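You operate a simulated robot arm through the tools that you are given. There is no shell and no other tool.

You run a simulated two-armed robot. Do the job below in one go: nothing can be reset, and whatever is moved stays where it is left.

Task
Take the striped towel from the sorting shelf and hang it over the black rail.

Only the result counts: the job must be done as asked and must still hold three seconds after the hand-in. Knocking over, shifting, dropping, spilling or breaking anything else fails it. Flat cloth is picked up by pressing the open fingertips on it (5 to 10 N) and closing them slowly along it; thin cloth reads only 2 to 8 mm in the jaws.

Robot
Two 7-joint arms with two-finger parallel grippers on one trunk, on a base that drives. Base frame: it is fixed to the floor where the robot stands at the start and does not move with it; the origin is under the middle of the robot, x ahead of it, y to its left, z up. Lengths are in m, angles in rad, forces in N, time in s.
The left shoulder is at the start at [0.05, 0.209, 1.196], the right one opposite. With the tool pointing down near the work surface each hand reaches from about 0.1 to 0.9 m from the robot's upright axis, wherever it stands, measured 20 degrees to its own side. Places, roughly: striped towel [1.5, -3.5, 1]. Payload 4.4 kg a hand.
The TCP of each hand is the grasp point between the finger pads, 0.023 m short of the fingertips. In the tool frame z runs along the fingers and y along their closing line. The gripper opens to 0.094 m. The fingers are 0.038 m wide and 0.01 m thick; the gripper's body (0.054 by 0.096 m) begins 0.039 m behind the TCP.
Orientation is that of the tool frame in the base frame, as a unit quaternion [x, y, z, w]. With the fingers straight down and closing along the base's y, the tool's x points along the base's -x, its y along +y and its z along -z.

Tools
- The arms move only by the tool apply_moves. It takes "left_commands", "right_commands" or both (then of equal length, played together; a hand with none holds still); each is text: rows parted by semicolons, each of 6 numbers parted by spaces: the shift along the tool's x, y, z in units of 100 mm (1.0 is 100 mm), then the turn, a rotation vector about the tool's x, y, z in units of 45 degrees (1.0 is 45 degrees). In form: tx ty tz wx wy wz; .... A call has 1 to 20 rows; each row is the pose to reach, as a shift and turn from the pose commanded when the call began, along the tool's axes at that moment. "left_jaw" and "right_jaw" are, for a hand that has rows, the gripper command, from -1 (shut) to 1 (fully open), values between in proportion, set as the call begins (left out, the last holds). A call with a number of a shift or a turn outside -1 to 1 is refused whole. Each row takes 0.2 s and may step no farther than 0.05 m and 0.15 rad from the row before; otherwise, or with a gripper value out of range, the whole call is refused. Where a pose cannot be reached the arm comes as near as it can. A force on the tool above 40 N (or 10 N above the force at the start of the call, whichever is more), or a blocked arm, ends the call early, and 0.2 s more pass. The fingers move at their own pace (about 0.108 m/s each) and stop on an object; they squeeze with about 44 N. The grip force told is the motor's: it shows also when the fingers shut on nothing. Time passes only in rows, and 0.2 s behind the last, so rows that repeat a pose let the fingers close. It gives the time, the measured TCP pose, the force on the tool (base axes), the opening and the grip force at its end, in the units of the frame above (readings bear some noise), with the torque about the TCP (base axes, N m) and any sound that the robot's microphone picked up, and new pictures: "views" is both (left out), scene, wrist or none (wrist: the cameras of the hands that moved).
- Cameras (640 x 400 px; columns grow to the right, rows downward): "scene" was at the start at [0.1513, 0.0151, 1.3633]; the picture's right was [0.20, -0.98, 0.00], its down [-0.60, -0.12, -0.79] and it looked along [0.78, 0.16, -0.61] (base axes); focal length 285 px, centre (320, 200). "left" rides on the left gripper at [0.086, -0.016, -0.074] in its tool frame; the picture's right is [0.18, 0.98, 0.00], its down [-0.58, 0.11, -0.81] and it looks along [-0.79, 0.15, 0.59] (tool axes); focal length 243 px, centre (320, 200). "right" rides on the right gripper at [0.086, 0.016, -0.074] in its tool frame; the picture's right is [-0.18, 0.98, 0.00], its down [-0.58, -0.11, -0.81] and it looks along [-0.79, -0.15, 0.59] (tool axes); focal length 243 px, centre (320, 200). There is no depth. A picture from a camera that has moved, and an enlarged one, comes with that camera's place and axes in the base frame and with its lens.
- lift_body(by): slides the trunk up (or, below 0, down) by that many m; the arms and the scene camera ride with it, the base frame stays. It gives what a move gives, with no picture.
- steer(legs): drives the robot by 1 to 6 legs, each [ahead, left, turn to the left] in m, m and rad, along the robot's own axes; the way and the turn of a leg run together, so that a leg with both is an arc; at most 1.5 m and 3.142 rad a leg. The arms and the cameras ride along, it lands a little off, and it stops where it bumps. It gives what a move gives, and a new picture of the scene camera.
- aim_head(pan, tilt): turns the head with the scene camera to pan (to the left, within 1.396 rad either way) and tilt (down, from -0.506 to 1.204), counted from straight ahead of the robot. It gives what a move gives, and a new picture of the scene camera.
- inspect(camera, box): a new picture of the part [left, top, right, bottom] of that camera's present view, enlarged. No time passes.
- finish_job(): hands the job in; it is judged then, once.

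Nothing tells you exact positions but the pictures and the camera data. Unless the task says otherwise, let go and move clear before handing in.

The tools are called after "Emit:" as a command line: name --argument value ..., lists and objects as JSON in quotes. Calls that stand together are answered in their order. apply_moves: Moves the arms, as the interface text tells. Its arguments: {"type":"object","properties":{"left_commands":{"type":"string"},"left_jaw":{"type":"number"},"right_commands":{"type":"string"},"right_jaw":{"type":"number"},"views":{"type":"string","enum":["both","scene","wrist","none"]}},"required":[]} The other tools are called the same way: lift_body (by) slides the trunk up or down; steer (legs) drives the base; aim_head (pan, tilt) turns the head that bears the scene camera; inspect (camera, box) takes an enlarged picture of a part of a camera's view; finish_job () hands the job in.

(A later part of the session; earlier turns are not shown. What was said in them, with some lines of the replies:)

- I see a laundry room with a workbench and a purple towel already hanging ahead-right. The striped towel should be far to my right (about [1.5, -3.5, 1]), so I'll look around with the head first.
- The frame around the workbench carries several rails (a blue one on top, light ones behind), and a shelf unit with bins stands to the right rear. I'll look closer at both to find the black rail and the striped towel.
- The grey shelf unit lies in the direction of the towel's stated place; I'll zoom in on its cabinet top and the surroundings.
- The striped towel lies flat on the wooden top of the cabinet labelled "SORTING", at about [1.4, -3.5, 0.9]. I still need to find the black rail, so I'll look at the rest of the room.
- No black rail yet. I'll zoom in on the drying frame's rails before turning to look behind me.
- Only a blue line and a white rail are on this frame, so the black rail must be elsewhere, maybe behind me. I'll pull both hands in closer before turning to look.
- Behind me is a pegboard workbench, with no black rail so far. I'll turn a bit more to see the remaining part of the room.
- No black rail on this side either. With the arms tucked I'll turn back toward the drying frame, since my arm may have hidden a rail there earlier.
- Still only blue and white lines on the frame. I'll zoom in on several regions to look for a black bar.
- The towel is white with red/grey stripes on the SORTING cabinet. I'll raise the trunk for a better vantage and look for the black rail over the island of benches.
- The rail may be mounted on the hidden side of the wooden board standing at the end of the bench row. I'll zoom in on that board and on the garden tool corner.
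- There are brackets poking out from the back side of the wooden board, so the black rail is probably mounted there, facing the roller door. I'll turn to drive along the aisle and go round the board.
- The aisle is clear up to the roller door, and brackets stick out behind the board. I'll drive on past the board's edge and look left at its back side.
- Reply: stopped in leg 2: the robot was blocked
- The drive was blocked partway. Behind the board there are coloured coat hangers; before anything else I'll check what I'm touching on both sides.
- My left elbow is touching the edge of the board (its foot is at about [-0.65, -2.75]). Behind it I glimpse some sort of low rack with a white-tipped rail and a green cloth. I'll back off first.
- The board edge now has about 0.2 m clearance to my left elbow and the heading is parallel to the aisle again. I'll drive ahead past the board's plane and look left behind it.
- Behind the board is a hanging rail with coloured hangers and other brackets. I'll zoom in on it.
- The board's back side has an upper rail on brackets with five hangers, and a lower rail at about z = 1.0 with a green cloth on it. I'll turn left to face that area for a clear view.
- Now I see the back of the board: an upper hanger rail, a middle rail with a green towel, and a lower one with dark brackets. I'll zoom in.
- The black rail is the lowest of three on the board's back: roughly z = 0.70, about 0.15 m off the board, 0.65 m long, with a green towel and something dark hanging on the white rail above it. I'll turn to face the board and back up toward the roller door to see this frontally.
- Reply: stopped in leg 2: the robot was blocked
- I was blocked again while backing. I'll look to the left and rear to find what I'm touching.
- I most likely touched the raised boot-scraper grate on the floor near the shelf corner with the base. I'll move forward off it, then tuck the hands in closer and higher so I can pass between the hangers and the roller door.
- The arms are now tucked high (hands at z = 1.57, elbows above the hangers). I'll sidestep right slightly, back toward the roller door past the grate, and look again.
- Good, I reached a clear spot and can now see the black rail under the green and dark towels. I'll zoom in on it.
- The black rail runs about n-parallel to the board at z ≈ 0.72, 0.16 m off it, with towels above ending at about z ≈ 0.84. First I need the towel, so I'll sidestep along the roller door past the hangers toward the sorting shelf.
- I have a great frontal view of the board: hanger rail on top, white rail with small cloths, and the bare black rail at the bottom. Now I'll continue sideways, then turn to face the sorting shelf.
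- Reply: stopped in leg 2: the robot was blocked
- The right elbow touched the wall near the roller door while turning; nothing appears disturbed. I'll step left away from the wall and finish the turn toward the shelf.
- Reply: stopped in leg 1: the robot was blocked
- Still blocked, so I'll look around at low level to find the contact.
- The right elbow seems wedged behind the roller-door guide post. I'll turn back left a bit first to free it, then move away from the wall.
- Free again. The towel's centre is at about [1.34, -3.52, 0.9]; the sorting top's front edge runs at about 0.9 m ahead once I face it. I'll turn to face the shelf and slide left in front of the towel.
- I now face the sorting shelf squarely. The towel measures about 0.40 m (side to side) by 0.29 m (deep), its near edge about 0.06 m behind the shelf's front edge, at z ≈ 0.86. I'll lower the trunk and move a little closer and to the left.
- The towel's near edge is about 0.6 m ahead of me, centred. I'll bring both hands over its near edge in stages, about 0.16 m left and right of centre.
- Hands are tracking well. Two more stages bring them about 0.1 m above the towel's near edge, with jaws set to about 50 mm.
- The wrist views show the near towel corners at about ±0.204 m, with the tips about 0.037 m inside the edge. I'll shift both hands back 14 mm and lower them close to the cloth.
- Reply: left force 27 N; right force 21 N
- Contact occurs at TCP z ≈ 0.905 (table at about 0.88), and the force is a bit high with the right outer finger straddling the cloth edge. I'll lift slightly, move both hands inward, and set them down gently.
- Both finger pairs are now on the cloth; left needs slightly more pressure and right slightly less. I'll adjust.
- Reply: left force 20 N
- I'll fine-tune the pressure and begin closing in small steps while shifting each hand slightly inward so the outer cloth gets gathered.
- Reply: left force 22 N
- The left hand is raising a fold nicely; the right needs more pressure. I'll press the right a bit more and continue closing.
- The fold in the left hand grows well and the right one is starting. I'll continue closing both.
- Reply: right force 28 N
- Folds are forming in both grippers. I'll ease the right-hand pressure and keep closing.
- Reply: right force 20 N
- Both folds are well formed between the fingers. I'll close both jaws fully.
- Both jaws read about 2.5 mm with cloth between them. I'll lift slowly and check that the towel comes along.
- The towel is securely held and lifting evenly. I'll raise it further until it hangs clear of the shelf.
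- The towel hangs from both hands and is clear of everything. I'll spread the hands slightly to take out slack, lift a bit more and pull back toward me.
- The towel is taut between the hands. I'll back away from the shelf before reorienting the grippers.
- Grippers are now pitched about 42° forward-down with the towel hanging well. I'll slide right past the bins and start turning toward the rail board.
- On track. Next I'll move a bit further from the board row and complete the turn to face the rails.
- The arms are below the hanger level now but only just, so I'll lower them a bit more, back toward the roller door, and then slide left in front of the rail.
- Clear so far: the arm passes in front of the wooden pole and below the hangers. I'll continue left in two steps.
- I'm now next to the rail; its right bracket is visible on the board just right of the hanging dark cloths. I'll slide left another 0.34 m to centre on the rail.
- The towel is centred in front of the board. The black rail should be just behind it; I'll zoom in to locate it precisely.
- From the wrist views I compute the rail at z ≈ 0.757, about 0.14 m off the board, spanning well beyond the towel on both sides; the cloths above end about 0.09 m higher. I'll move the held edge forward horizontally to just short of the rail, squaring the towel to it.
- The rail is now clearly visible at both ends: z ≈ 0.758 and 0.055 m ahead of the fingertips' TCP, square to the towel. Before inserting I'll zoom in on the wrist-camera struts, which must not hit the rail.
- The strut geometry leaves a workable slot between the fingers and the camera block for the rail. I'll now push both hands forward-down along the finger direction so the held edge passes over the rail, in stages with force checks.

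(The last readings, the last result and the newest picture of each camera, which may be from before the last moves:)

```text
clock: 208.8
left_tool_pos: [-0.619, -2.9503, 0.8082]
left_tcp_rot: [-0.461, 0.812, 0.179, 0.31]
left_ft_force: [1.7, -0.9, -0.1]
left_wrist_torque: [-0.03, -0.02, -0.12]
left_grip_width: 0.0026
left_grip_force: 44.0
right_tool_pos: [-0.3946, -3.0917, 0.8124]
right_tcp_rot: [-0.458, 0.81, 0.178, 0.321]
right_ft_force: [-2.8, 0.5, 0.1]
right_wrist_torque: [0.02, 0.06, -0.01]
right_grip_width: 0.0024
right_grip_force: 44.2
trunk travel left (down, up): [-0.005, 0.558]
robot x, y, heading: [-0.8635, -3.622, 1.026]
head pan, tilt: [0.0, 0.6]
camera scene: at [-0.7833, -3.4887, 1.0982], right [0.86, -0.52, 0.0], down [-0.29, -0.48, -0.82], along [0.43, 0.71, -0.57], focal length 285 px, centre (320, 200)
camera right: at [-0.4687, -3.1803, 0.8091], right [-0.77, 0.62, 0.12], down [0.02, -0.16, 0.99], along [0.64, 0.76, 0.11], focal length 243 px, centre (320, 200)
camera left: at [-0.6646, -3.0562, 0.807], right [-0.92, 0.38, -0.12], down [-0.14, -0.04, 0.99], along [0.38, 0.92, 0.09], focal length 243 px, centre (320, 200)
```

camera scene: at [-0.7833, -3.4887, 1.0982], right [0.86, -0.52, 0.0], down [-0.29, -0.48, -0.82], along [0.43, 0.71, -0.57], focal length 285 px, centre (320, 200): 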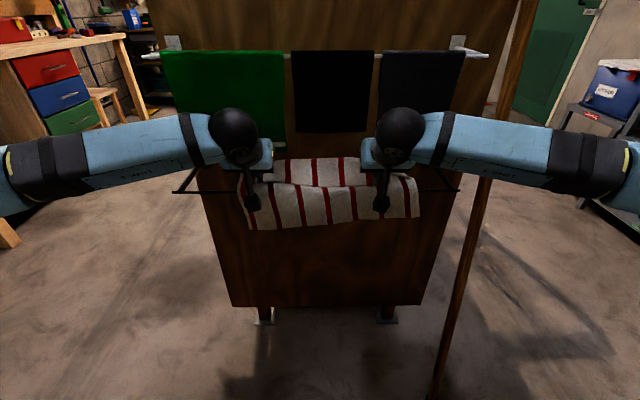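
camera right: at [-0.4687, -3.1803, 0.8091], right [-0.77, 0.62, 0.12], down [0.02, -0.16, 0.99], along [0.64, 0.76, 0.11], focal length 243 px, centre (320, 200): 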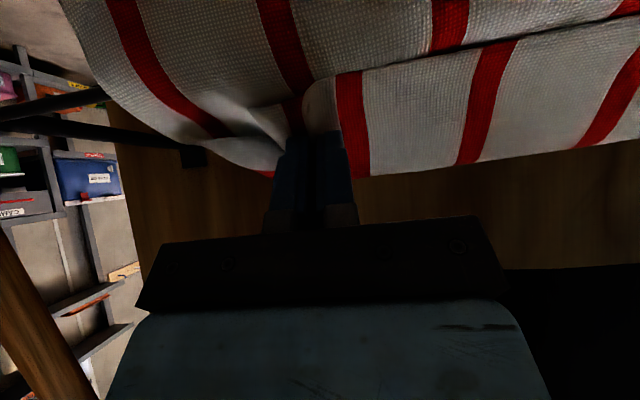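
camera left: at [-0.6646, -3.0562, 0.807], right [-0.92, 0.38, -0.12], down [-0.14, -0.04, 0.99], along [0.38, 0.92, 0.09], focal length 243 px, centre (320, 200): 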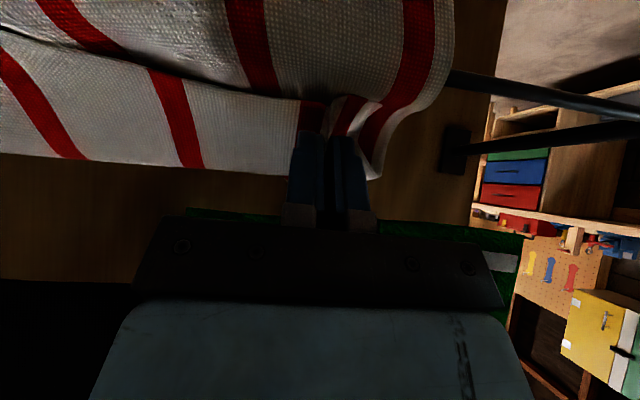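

The towel is folding over the rail nicely and forces are low. I'll continue the insertion by another 6 cm.

Emit:
apply_moves --left_commands "0 0 0.15 0 0 0; 0 0 0.3 0 0 0; 0 0 0.45 0 0 0; 0 0 0.6 0 0 0" --right_commands "0 0 0.16 0 0 0; 0 0 0.32 0 0 0; 0 0 0.48 0 0 0; 0 0 0.64 0 0 0" --views "both"

```text
clock: 209.8
left_tool_pos: [-0.5985, -2.9172, 0.7665]
left_tcp_rot: [-0.461, 0.812, 0.179, 0.309]
left_ft_force: [2.1, -1.9, -0.7]
left_wrist_torque: [-0.02, -0.02, -0.12]
left_grip_width: 0.0024
left_grip_force: 43.8
right_tool_pos: [-0.3713, -3.0536, 0.7668]
right_tcp_rot: [-0.457, 0.81, 0.178, 0.32]
right_ft_force: [-3.1, 1.4, 0.4]
right_wrist_torque: [-0.01, 0.06, -0.01]
right_grip_width: 0.0023
right_grip_force: 44.7
trunk travel left (down, up): [-0.005, 0.558]
robot x, y, heading: [-0.8653, -3.6232, 1.025]
head pan, tilt: [0.0, 0.6]
camera scene: at [-0.7833, -3.4888, 1.0982], right [0.86, -0.52, 0.0], down [-0.29, -0.48, -0.82], along [0.43, 0.71, -0.57], focal length 285 px, centre (320, 200)
camera right: at [-0.4454, -3.1431, 0.763], right [-0.77, 0.63, 0.12], down [0.02, -0.16, 0.99], along [0.64, 0.76, 0.11], focal length 243 px, centre (320, 200)
camera left: at [-0.6435, -3.0229, 0.7638], right [-0.92, 0.38, -0.12], down [-0.14, -0.04, 0.99], along [0.38, 0.92, 0.09], focal length 243 px, centre (320, 200)
```

scene: 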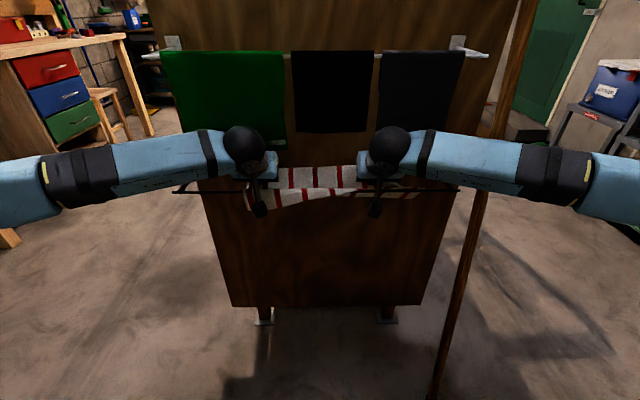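
right: 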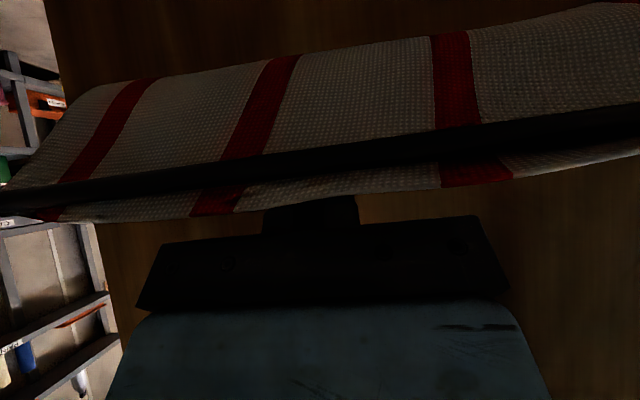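
left: 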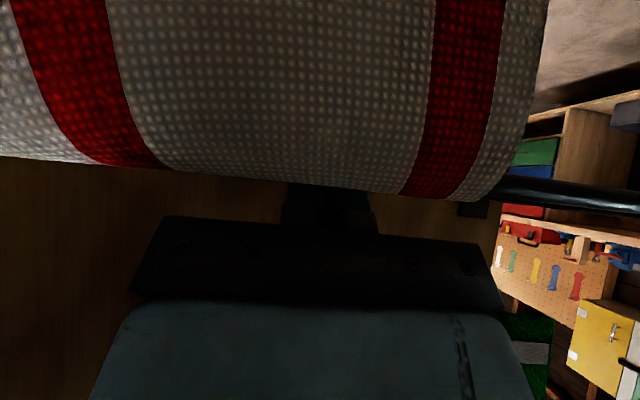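

On the right side the rail appears in front of the cloth, which I need to understand. I'll zoom in on the scene view.

Emit:
inspect --camera "scene" --box '[170, 120, 470, 270]'

Emit:
inspect --camera "scene" --box '[330, 140, 470, 230]'

```text
2.13 times, centred on (320, 195) of scene
camera zoom: at [-0.7833, -3.4888, 1.0982], right [0.86, -0.52, 0.0], down [-0.29, -0.48, -0.82], along [0.43, 0.71, -0.57], focal length 609 px, centre (320, 211)
```

zoom: 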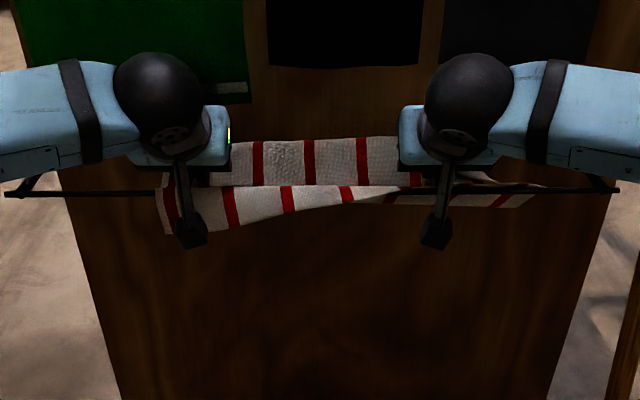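

```text
4.44 times, centred on (400, 185) of scene
camera zoom: at [-0.7833, -3.4888, 1.0982], right [0.86, -0.52, 0.0], down [-0.29, -0.48, -0.82], along [0.43, 0.71, -0.57], focal length 1269 px, centre (-36, 267)
```

zoom: 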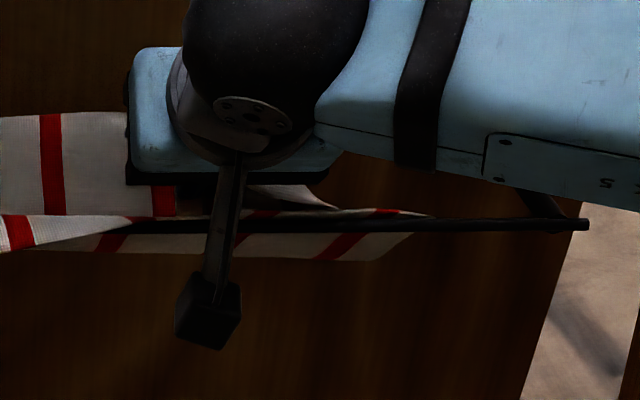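

Too much cloth went behind the rail, because the main part hangs ahead of the fingers and its lower edge slipped over on the right. I'll retract the same way, bring the cloth fully back in front, and retry with the hands lower so the rail meets the towel at its middle.

Emit:
apply_moves --left_commands "0 0 -0.2 0 0 0; 0 0 -0.4 0 0 0; 0 0 -0.6 0 0 0; 0 0 -0.8 0 0 0; 0 0 -1 0 0 0" --right_commands "0 0 -0.2 0 0 0; 0 0 -0.4 0 0 0; 0 0 -0.6 0 0 0; 0 0 -0.8 0 0 0; 0 0 -1 0 0 0" --views "none"

Emit:
apply_moves --left_commands "0.1 0 -0.3 0 0 0; 0.35 0 -0.55 0 0 0; 0.6 0 -0.8 0 0 0; 0.85 0 -1 0 0 0" --right_commands "0.1 0 -0.3 0 0 0; 0.35 0 -0.55 0 0 0; 0.6 0 -0.8 0 0 0; 0.85 0 -1 0 0 0" --views "scene"

```text
clock: 211.0
left_tool_pos: [-0.6344, -2.9733, 0.8421]
left_tcp_rot: [-0.462, 0.811, 0.18, 0.31]
left_ft_force: [2.9, -2.5, -0.5]
left_wrist_torque: [0.0, -0.05, -0.17]
left_grip_width: 0.0025
left_grip_force: 44.0
right_tool_pos: [-0.4071, -3.1161, 0.8452]
right_tcp_rot: [-0.458, 0.81, 0.179, 0.321]
right_ft_force: [-3.1, 2.5, -0.2]
right_wrist_torque: [0.04, 0.07, 0.02]
right_grip_width: 0.0025
right_grip_force: 43.6
trunk travel left (down, up): [-0.005, 0.558]
robot x, y, heading: [-0.8599, -3.6183, 1.03]
head pan, tilt: [0.0, 0.6]
```

```text
clock: 212.0
left_tool_pos: [-0.7015, -3.0875, 0.8574]
left_tcp_rot: [-0.46, 0.812, 0.18, 0.311]
left_ft_force: [4.2, -1.6, 0.1]
left_wrist_torque: [-0.04, -0.06, -0.19]
left_grip_width: 0.0023
left_grip_force: 44.0
right_tool_pos: [-0.4744, -3.2261, 0.8591]
right_tcp_rot: [-0.456, 0.81, 0.178, 0.322]
right_ft_force: [-3.9, 3.3, -0.5]
right_wrist_torque: [0.02, 0.11, 0.02]
right_grip_width: 0.0025
right_grip_force: 43.8
trunk travel left (down, up): [-0.005, 0.558]
robot x, y, heading: [-0.8668, -3.6206, 1.026]
head pan, tilt: [0.0, 0.6]
camera scene: at [-0.7836, -3.4892, 1.0983], right [0.86, -0.52, 0.0], down [-0.29, -0.48, -0.83], along [0.43, 0.71, -0.56], focal length 285 px, centre (320, 200)
```

scene: 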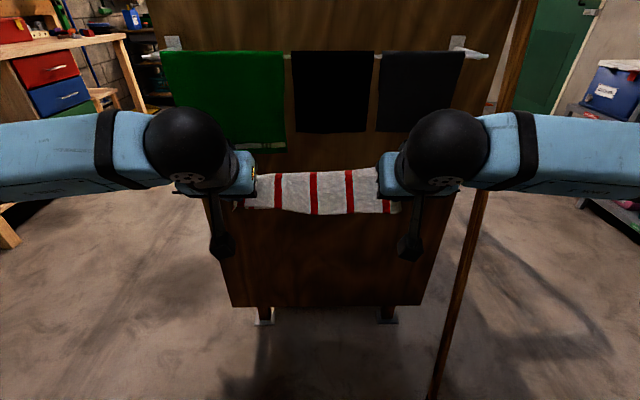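

Only the upper strip is visible now; the rest of the cloth may still be lying over the rail. I'll look closer with all cameras.

Emit:
inspect --camera "scene" --box '[160, 110, 480, 270]'

Emit:
inspect --camera "left" --box '[0, 0, 640, 400]'

Emit:
inspect --camera "right" --box '[0, 0, 640, 400]'

```text
2.00 times, centred on (320, 190) of scene
camera zoom: at [-0.7836, -3.4892, 1.0983], right [0.86, -0.52, 0.0], down [-0.29, -0.48, -0.83], along [0.43, 0.71, -0.56], focal length 571 px, centre (320, 220)
```

zoom: 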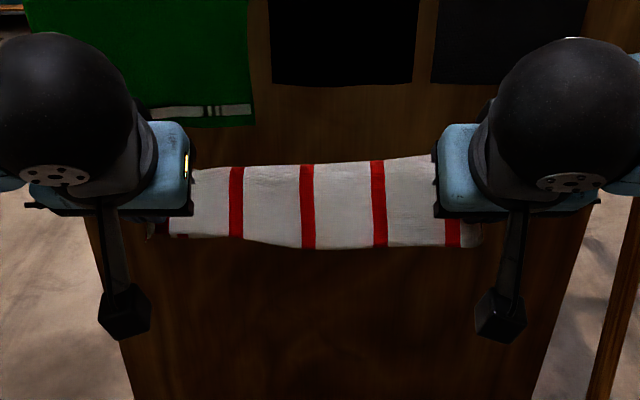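

```text
1.00 times, centred on (320, 200) of left (not enlarged: the box is as wide or as high as the picture)
camera zoom: at [-0.7467, -3.1932, 0.8553], right [-0.92, 0.38, -0.12], down [-0.14, -0.04, 0.99], along [0.38, 0.92, 0.09], focal length 243 px, centre (320, 200)
```

zoom: 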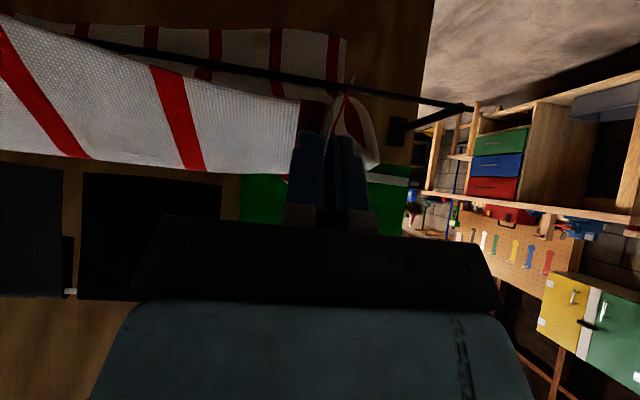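

```text
1.00 times, centred on (320, 200) of right (not enlarged: the box is as wide or as high as the picture)
camera zoom: at [-0.5481, -3.316, 0.8535], right [-0.77, 0.63, 0.12], down [0.02, -0.16, 0.99], along [0.64, 0.76, 0.11], focal length 243 px, centre (320, 200)
```

zoom: 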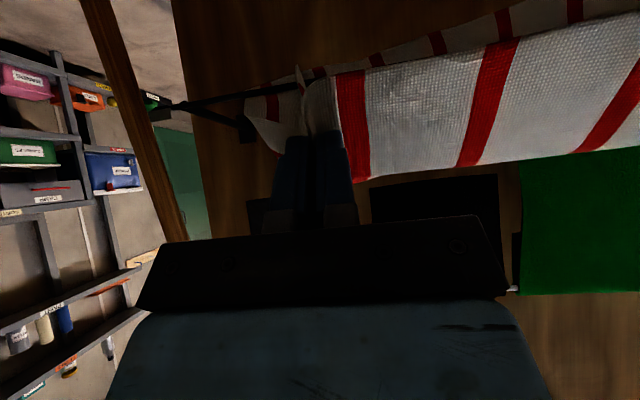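

The far half of the towel is now draped over the rail from the front, with its end hanging behind. That suggests a better way: push over the rail once more so the main part falls behind it, then bring the held edge back and down in front. I'll move forward again.

Emit:
apply_moves --left_commands "-0.21 0 0.19 0 0 0; -0.43 0 0.38 0 0 0; -0.64 0 0.575 0 0 0; -0.857 0 0.767 0 0 0" --right_commands "-0.21 0 0.195 0 0 0; -0.42 0 0.39 0 0 0; -0.63 0 0.585 0 0 0; -0.843 0 0.782 0 0 0" --views "scene"

Emit:
apply_moves --left_commands "0 0 0.25 0 0 0; 0 0 0.5 0 0 0; 0 0 0.75 0 0 0" --right_commands "0 0 0.25 0 0 0; 0 0 0.5 0 0 0; 0 0 0.75 0 0 0" --views "both"

```text
clock: 213.0
left_tool_pos: [-0.6398, -2.9849, 0.8586]
left_tcp_rot: [-0.461, 0.812, 0.178, 0.31]
left_ft_force: [1.7, -1.4, -0.4]
left_wrist_torque: [-0.03, -0.03, -0.13]
left_grip_width: 0.0021
left_grip_force: 44.2
right_tool_pos: [-0.4139, -3.1251, 0.8549]
right_tcp_rot: [-0.457, 0.811, 0.178, 0.32]
right_ft_force: [-2.5, 1.4, -0.7]
right_wrist_torque: [0.03, 0.08, -0.03]
right_grip_width: 0.0024
right_grip_force: 43.7
trunk travel left (down, up): [-0.005, 0.558]
robot x, y, heading: [-0.8636, -3.6191, 1.029]
head pan, tilt: [0.0, 0.6]
camera scene: at [-0.7833, -3.4887, 1.0981], right [0.86, -0.52, 0.0], down [-0.29, -0.48, -0.82], along [0.43, 0.71, -0.57], focal length 285 px, centre (320, 200)
```

scene: 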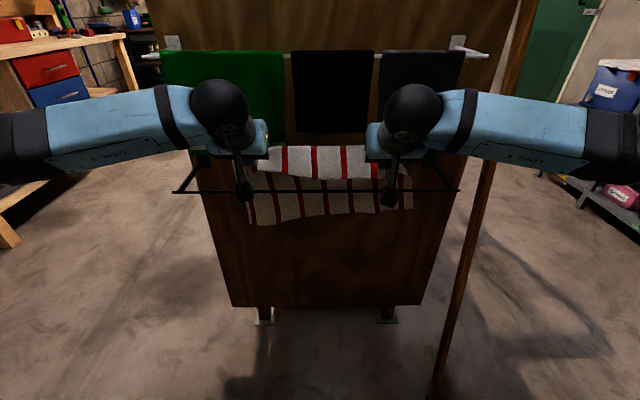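

```text
clock: 213.8
left_tool_pos: [-0.6151, -2.9411, 0.8035]
left_tcp_rot: [-0.462, 0.812, 0.18, 0.309]
left_ft_force: [2.5, -1.7, 0.0]
left_wrist_torque: [-0.05, -0.05, -0.12]
left_grip_width: 0.0024
left_grip_force: 43.8
right_tool_pos: [-0.3886, -3.0829, 0.8025]
right_tcp_rot: [-0.457, 0.81, 0.178, 0.32]
right_ft_force: [-2.4, 1.5, -0.2]
right_wrist_torque: [-0.01, 0.04, 0.02]
right_grip_width: 0.0024
right_grip_force: 44.3
trunk travel left (down, up): [-0.005, 0.558]
robot x, y, heading: [-0.8648, -3.619, 1.027]
head pan, tilt: [0.0, 0.6]
camera scene: at [-0.7833, -3.4887, 1.0982], right [0.86, -0.52, 0.0], down [-0.29, -0.48, -0.82], along [0.43, 0.71, -0.57], focal length 285 px, centre (320, 200)
camera right: at [-0.4627, -3.1719, 0.7979], right [-0.77, 0.62, 0.12], down [0.02, -0.16, 0.99], along [0.64, 0.76, 0.11], focal length 243 px, centre (320, 200)
camera left: at [-0.6587, -3.047, 0.7994], right [-0.92, 0.39, -0.12], down [-0.14, -0.04, 0.99], along [0.38, 0.92, 0.09], focal length 243 px, centre (320, 200)
```

scene: 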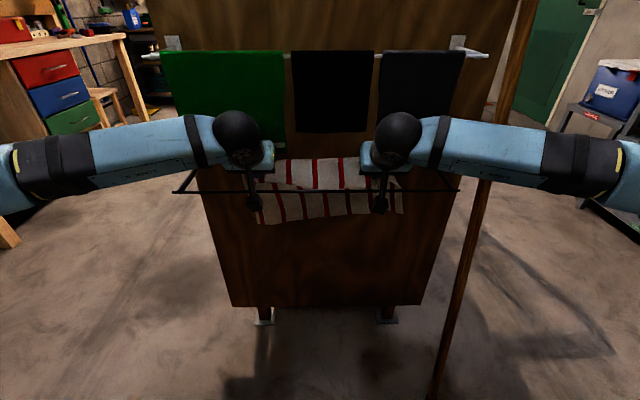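
right: 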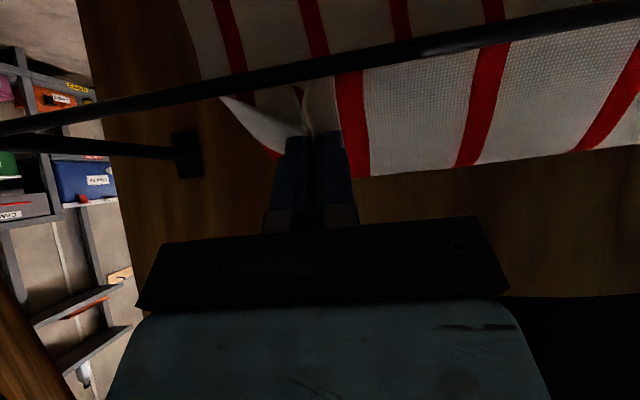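
left: 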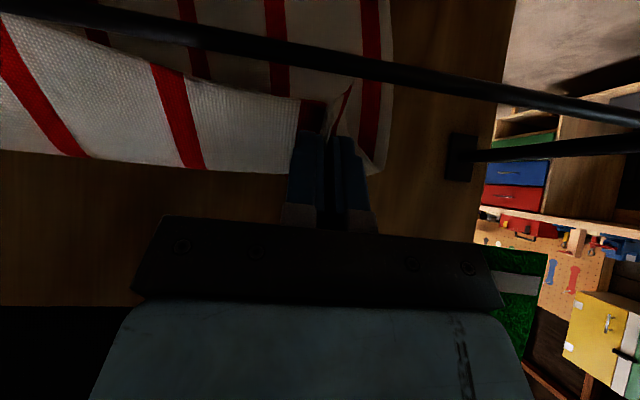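

Now the rail is in front of the cloth along its whole width: the main part hangs behind the rail. Next I'll draw the held edge back over the rail to the front so the towel straddles it.

Emit:
apply_moves --left_commands "0.05 0 -0.14 0 0 0; 0.11 0 -0.266 0 0 0; 0.21 0 -0.37 0 0 0; 0.32 0 -0.482 0 0 0; 0.5 0 -0.58 0 0 0; 0.685 0 -0.674 0 0 0" --right_commands "0.03 0 -0.13 0 0 0; 0.07 0 -0.25 0 0 0; 0.17 0 -0.36 0 0 0; 0.276 0 -0.468 0 0 0; 0.46 0 -0.57 0 0 0; 0.637 0 -0.666 0 0 0" --views "both"

```text
clock: 215.2
left_tool_pos: [-0.6633, -3.0257, 0.8057]
left_tcp_rot: [-0.462, 0.812, 0.18, 0.309]
left_ft_force: [0.2, -0.6, -0.4]
left_wrist_torque: [-0.02, -0.03, -0.06]
left_grip_width: 0.0025
left_grip_force: 44.0
right_tool_pos: [-0.4351, -3.1596, 0.8097]
right_tcp_rot: [-0.457, 0.81, 0.178, 0.322]
right_ft_force: [-0.2, -0.8, -0.4]
right_wrist_torque: [-0.01, 0.05, 0.01]
right_grip_width: 0.0023
right_grip_force: 44.2
trunk travel left (down, up): [-0.005, 0.558]
robot x, y, heading: [-0.8641, -3.6187, 1.025]
head pan, tilt: [0.0, 0.6]
camera scene: at [-0.7835, -3.4891, 1.0983], right [0.86, -0.52, 0.0], down [-0.29, -0.48, -0.83], along [0.43, 0.71, -0.56], focal length 285 px, centre (320, 200)
camera right: at [-0.5091, -3.2492, 0.8046], right [-0.77, 0.63, 0.12], down [0.02, -0.16, 0.99], along [0.64, 0.76, 0.11], focal length 243 px, centre (320, 200)
camera left: at [-0.707, -3.1321, 0.8033], right [-0.92, 0.38, -0.12], down [-0.14, -0.04, 0.99], along [0.37, 0.92, 0.09], focal length 243 px, centre (320, 200)
```

scene: 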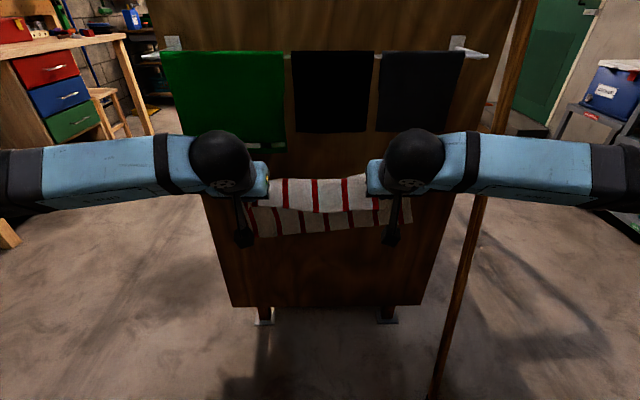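
right: 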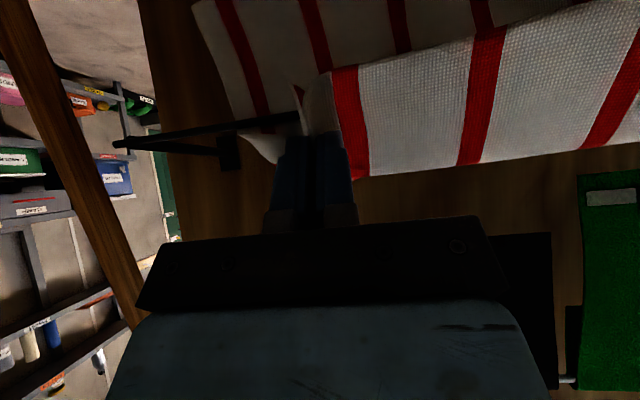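
left: 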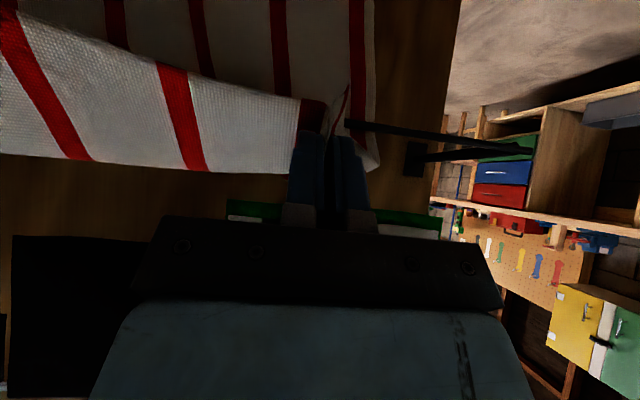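

The towel now straddles the rail: about 0.11–0.14 m hangs behind and the held edge is in front. I'll lower the held edge down in front along an arc so it lies over the rail before release.

Emit:
apply_moves --left_commands "0.21 0 0.13 0 0 0; 0.42 0 0.27 0 0 0; 0.52 0 0.45 0 0 0; 0.61 0 0.63 0 0 0; 0.633 0 0.91 0 0 0; 0.633 0 0.91 0 0 0" --right_commands "0.24 0 0.13 0 0 0; 0.48 0 0.265 0 0 0; 0.58 0 0.445 0 0 0; 0.677 0 0.626 0 0 0; 0.702 0 0.904 0 0 0; 0.702 0 0.904 0 0 0" --views "both"

```text
clock: 216.6
left_tool_pos: [-0.66, -3.0145, 0.697]
left_tcp_rot: [-0.461, 0.812, 0.179, 0.309]
left_ft_force: [6.2, -4.3, 0.5]
left_wrist_torque: [-0.03, -0.03, -0.19]
left_grip_width: 0.0024
left_grip_force: 44.1
right_tool_pos: [-0.4296, -3.1514, 0.6953]
right_tcp_rot: [-0.457, 0.81, 0.179, 0.32]
right_ft_force: [-5.6, 3.0, 0.1]
right_wrist_torque: [0.06, 0.07, 0.02]
right_grip_width: 0.0026
right_grip_force: 44.1
trunk travel left (down, up): [-0.005, 0.558]
robot x, y, heading: [-0.8605, -3.6225, 1.025]
head pan, tilt: [0.0, 0.6]
camera scene: at [-0.7835, -3.489, 1.0983], right [0.86, -0.52, 0.0], down [-0.29, -0.48, -0.83], along [0.43, 0.71, -0.56], focal length 285 px, centre (320, 200)
camera right: at [-0.5032, -3.2412, 0.6902], right [-0.77, 0.62, 0.12], down [0.02, -0.16, 0.99], along [0.64, 0.76, 0.11], focal length 243 px, centre (320, 200)
camera left: at [-0.704, -3.1203, 0.6931], right [-0.92, 0.39, -0.12], down [-0.14, -0.04, 0.99], along [0.38, 0.92, 0.09], focal length 243 px, centre (320, 200)
```

scene: 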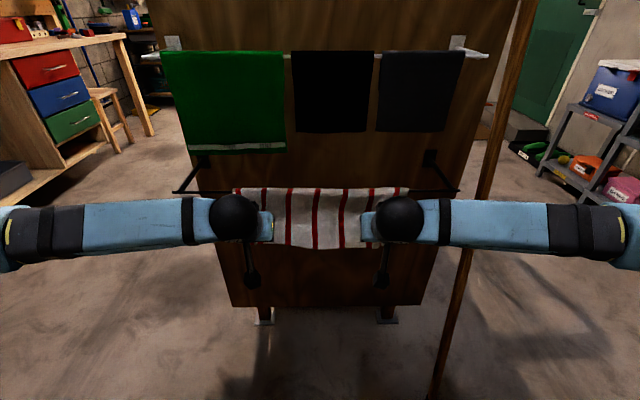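
right: 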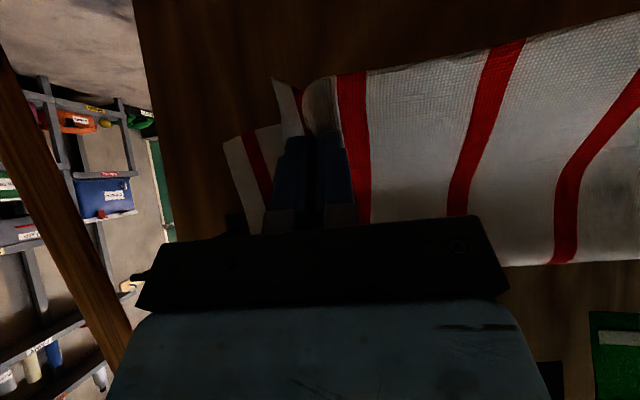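
left: 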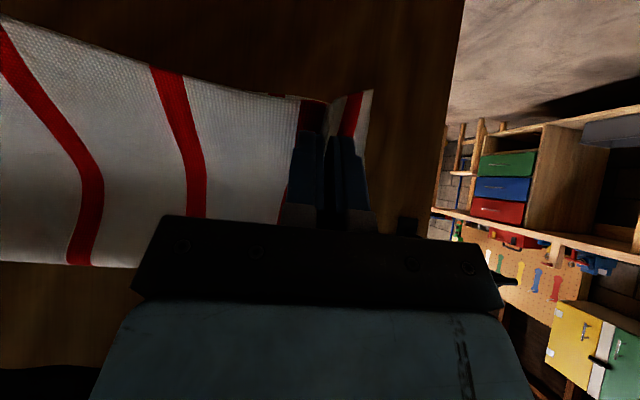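

The towel is draped over the rail with a clean fold, the front flap reaching about 0.12 m down. I'll relax the sideways tension a little and then open both jaws slowly.

Emit:
apply_moves --left_commands "0 -0.03 0 0 0 0; 0 -0.06 0 0 0 0; 0 -0.06 0 0 0 0" --right_commands "0 0.03 0 0 0 0; 0 0.06 0 0 0 0; 0 0.06 0 0 0 0" --views "none"

Emit:
inspect --camera "scene" --box '[200, 160, 440, 290]'

```text
clock: 217.4
left_tool_pos: [-0.6537, -3.0165, 0.6964]
left_tcp_rot: [-0.461, 0.812, 0.179, 0.31]
left_ft_force: [1.0, 0.1, -0.1]
left_wrist_torque: [0.01, 0.01, -0.07]
left_grip_width: 0.0021
left_grip_force: 43.8
right_tool_pos: [-0.4356, -3.15, 0.6924]
right_tcp_rot: [-0.457, 0.81, 0.178, 0.321]
right_ft_force: [1.2, 0.7, 0.3]
right_wrist_torque: [0.0, -0.01, -0.05]
right_grip_width: 0.0023
right_grip_force: 43.8
trunk travel left (down, up): [-0.005, 0.558]
robot x, y, heading: [-0.8651, -3.6165, 1.028]
head pan, tilt: [0.0, 0.6]
```

```text
2.67 times, centred on (320, 225) of scene
camera zoom: at [-0.7835, -3.489, 1.0983], right [0.86, -0.52, 0.0], down [-0.29, -0.48, -0.83], along [0.43, 0.71, -0.56], focal length 761 px, centre (320, 133)
```

zoom: 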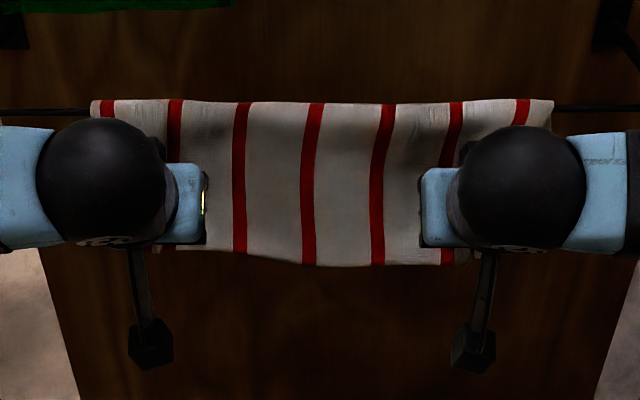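

Tension is gone and the towel lies neatly over the rail across its full width. I'll open both jaws moderately while holding still.

Emit:
apply_moves --left_commands "0 0 0 0 0 0; 0 0 0 0 0 0; 0 0 0 0 0 0" --right_commands "0 0 0 0 0 0; 0 0 0 0 0 0; 0 0 0 0 0 0" --left_jaw -0.6 --right_jaw -0.6 --views "both"

```text
clock: 218.2
left_tool_pos: [-0.6529, -3.0166, 0.6966]
left_tcp_rot: [-0.46, 0.813, 0.178, 0.31]
left_ft_force: [-0.2, -0.1, 0.2]
left_wrist_torque: [0.05, 0.01, 0.02]
left_grip_width: 0.0188
left_grip_force: 0.0
right_tool_pos: [-0.435, -3.1492, 0.6937]
right_tcp_rot: [-0.456, 0.811, 0.177, 0.321]
right_ft_force: [0.2, 0.6, -0.4]
right_wrist_torque: [-0.04, 0.02, 0.0]
right_grip_width: 0.0188
right_grip_force: 0.0
trunk travel left (down, up): [-0.005, 0.558]
robot x, y, heading: [-0.8643, -3.6248, 1.026]
head pan, tilt: [0.0, 0.6]
camera scene: at [-0.7835, -3.489, 1.0983], right [0.86, -0.52, 0.0], down [-0.29, -0.48, -0.83], along [0.43, 0.71, -0.56], focal length 285 px, centre (320, 200)
camera right: at [-0.5093, -3.2386, 0.689], right [-0.77, 0.63, 0.12], down [0.02, -0.16, 0.99], along [0.64, 0.76, 0.11], focal length 243 px, centre (320, 200)
camera left: at [-0.6979, -3.1235, 0.6932], right [-0.92, 0.38, -0.12], down [-0.14, -0.04, 0.99], along [0.38, 0.92, 0.09], focal length 243 px, centre (320, 200)
```

scene: 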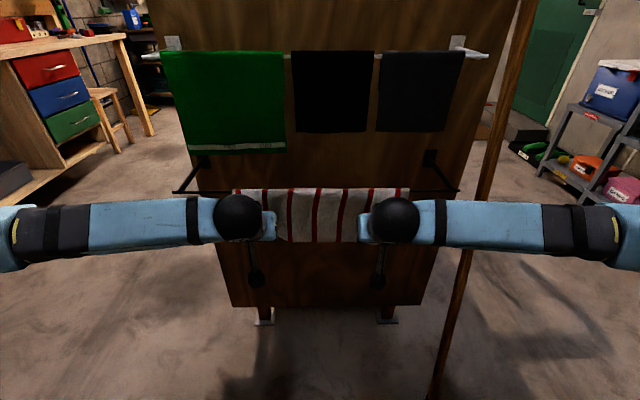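
right: 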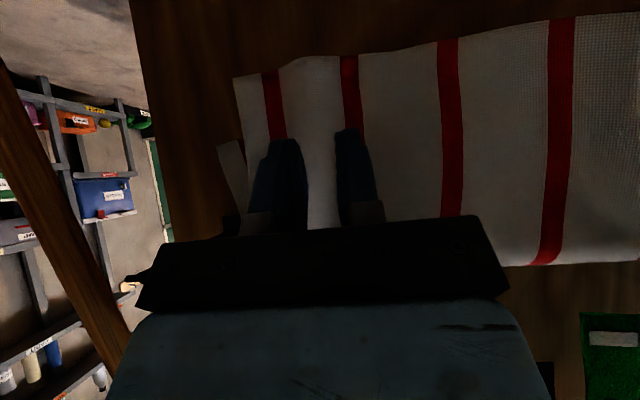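
left: 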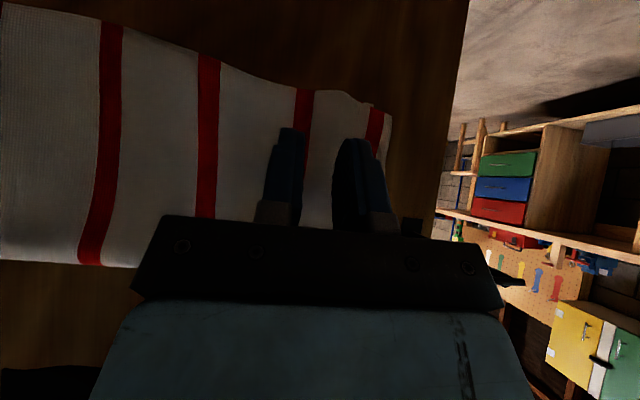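

The cloth has slipped free of the fingers and stays hanging on the rail. I'll pull both hands straight back away from it.

Emit:
apply_moves --left_commands "0.1 0 -0.09 0 0 0; 0.25 0 -0.22 0 0 0; 0.5 0 -0.45 0 0 0; 0.745 0 -0.667 0 0 0; 0.95 0 -0.85 0 0 0" --right_commands "0.1 0 -0.09 0 0 0; 0.25 0 -0.23 0 0 0; 0.5 0 -0.46 0 0 0; 0.733 0 -0.68 0 0 0; 0.94 0 -0.87 0 0 0" --views "both"

```text
clock: 219.4
left_tool_pos: [-0.7184, -3.1281, 0.6958]
left_tcp_rot: [-0.461, 0.811, 0.18, 0.311]
left_ft_force: [0.3, -0.5, -0.3]
left_wrist_torque: [0.0, 0.02, 0.0]
left_grip_width: 0.0184
left_grip_force: 0.1
right_tool_pos: [-0.5039, -3.2588, 0.6922]
right_tcp_rot: [-0.457, 0.81, 0.177, 0.321]
right_ft_force: [0.1, 0.3, 0.2]
right_wrist_torque: [0.02, 0.01, 0.0]
right_grip_width: 0.0186
right_grip_force: 0.0
trunk travel left (down, up): [-0.005, 0.558]
robot x, y, heading: [-0.8617, -3.6199, 1.023]
head pan, tilt: [0.0, 0.6]
camera scene: at [-0.7835, -3.4891, 1.0983], right [0.86, -0.52, 0.0], down [-0.29, -0.48, -0.83], along [0.43, 0.71, -0.56], focal length 285 px, centre (320, 200)
camera right: at [-0.5768, -3.3479, 0.6866], right [-0.77, 0.63, 0.12], down [0.02, -0.16, 0.99], along [0.64, 0.76, 0.11], focal length 243 px, centre (320, 200)
camera left: at [-0.7638, -3.2348, 0.6942], right [-0.92, 0.38, -0.12], down [-0.14, -0.04, 0.99], along [0.38, 0.92, 0.09], focal length 243 px, centre (320, 200)
```

scene: 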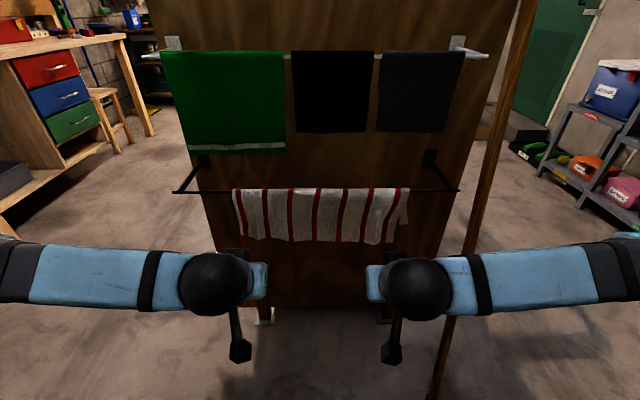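
right: 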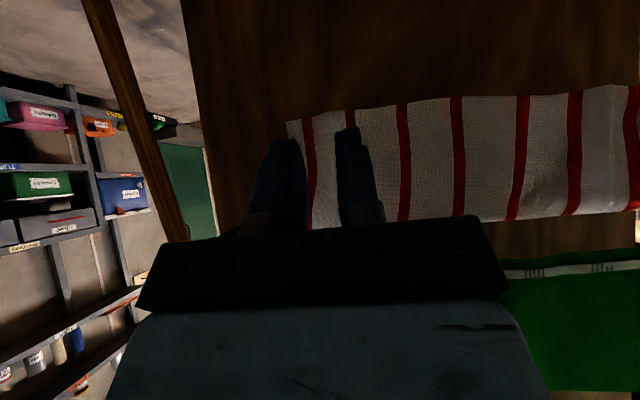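
left: 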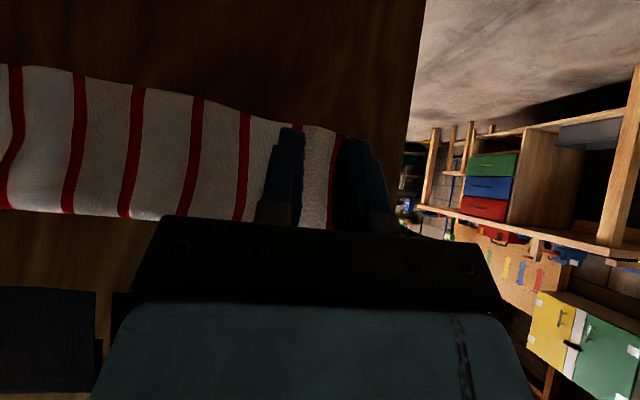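

The towel hangs over the black rail by itself and the hands are clear. I'll zoom in to confirm and check that it stays put.

Emit:
apply_moves --left_commands "0.2 0 -0.18 0 0 0; 0.4 0 -0.36 0 0 0; 0.4 0 -0.36 0 0 0; 0.4 0 -0.36 0 0 0; 0.4 0 -0.36 0 0 0; 0.4 0 -0.36 0 0 0; 0.4 0 -0.36 0 0 0; 0.4 0 -0.36 0 0 0" --right_commands "0.2 0 -0.18 0 0 0; 0.4 0 -0.36 0 0 0; 0.4 0 -0.36 0 0 0; 0.4 0 -0.36 0 0 0; 0.4 0 -0.36 0 0 0; 0.4 0 -0.36 0 0 0; 0.4 0 -0.36 0 0 0; 0.4 0 -0.36 0 0 0" --views "none"

Emit:
inspect --camera "scene" --box '[150, 30, 480, 260]'

Emit:
inspect --camera "right" --box '[180, 40, 640, 260]'

```text
clock: 221.2
left_tool_pos: [-0.7443, -3.1747, 0.6926]
left_tcp_rot: [-0.461, 0.812, 0.18, 0.311]
left_ft_force: [0.0, 0.4, -0.1]
left_wrist_torque: [-0.02, 0.0, 0.05]
left_grip_width: 0.0188
left_grip_force: 0.1
right_tool_pos: [-0.5293, -3.3046, 0.6904]
right_tcp_rot: [-0.458, 0.81, 0.178, 0.321]
right_ft_force: [-0.3, -0.5, -0.1]
right_wrist_torque: [-0.01, -0.01, -0.02]
right_grip_width: 0.0188
right_grip_force: 0.0
trunk travel left (down, up): [-0.005, 0.558]
robot x, y, heading: [-0.8625, -3.6172, 1.026]
head pan, tilt: [0.0, 0.6]
```

```text
1.74 times, centred on (315, 145) of scene
camera zoom: at [-0.7835, -3.489, 1.0983], right [0.86, -0.52, 0.0], down [-0.29, -0.48, -0.83], along [0.43, 0.71, -0.56], focal length 496 px, centre (329, 296)
```

zoom: 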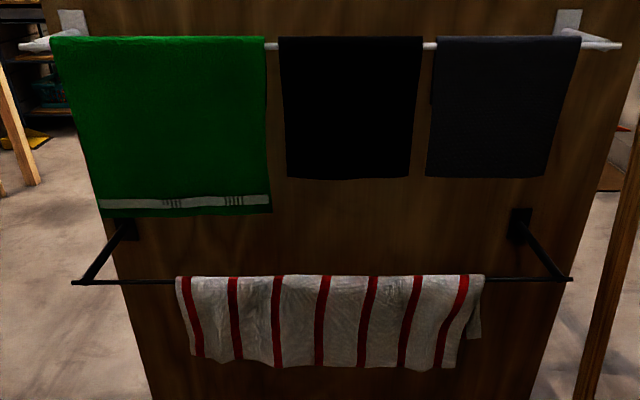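

```text
1.39 times, centred on (410, 150) of right
camera zoom: at [-0.603, -3.3943, 0.6867], right [-0.77, 0.63, 0.12], down [0.02, -0.16, 0.99], along [0.64, 0.76, 0.11], focal length 338 px, centre (195, 270)
```

zoom: 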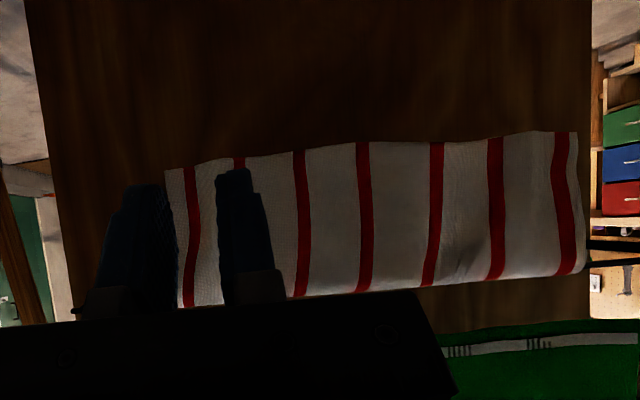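

The striped towel hangs over the black rail and has not moved for about three seconds. The cloths above it look undisturbed and both hands are clear, so I'm handing in.

Emit:
finish_job

```text
The job is handed in.
```

The striped towel now hangs over the black rail. That is the bottom of the three rails on the back of the wooden board facing the roller door. It hung by itself for about three seconds with both hands clear before I handed the job in.

- **How it hangs:** it lies across the rail about centred, with roughly 0.12 m down the front and, by my estimate, a little more behind.
- **Neighbouring items:** the green and dark cloths on the white rail above looked unmoved in the last picture.
- **Bumps on the way:** the robot was stopped three times while driving. I think I touched:
    - the edge of the board, with the left elbow
    - something behind me near the roller door, most likely the floor grate
    - the wall or door post near the roller door, with the right elbow

I saw nothing knocked over or out of place afterwards. I never got a clear look at the grate, so I can't rule out that it shifted slightly.
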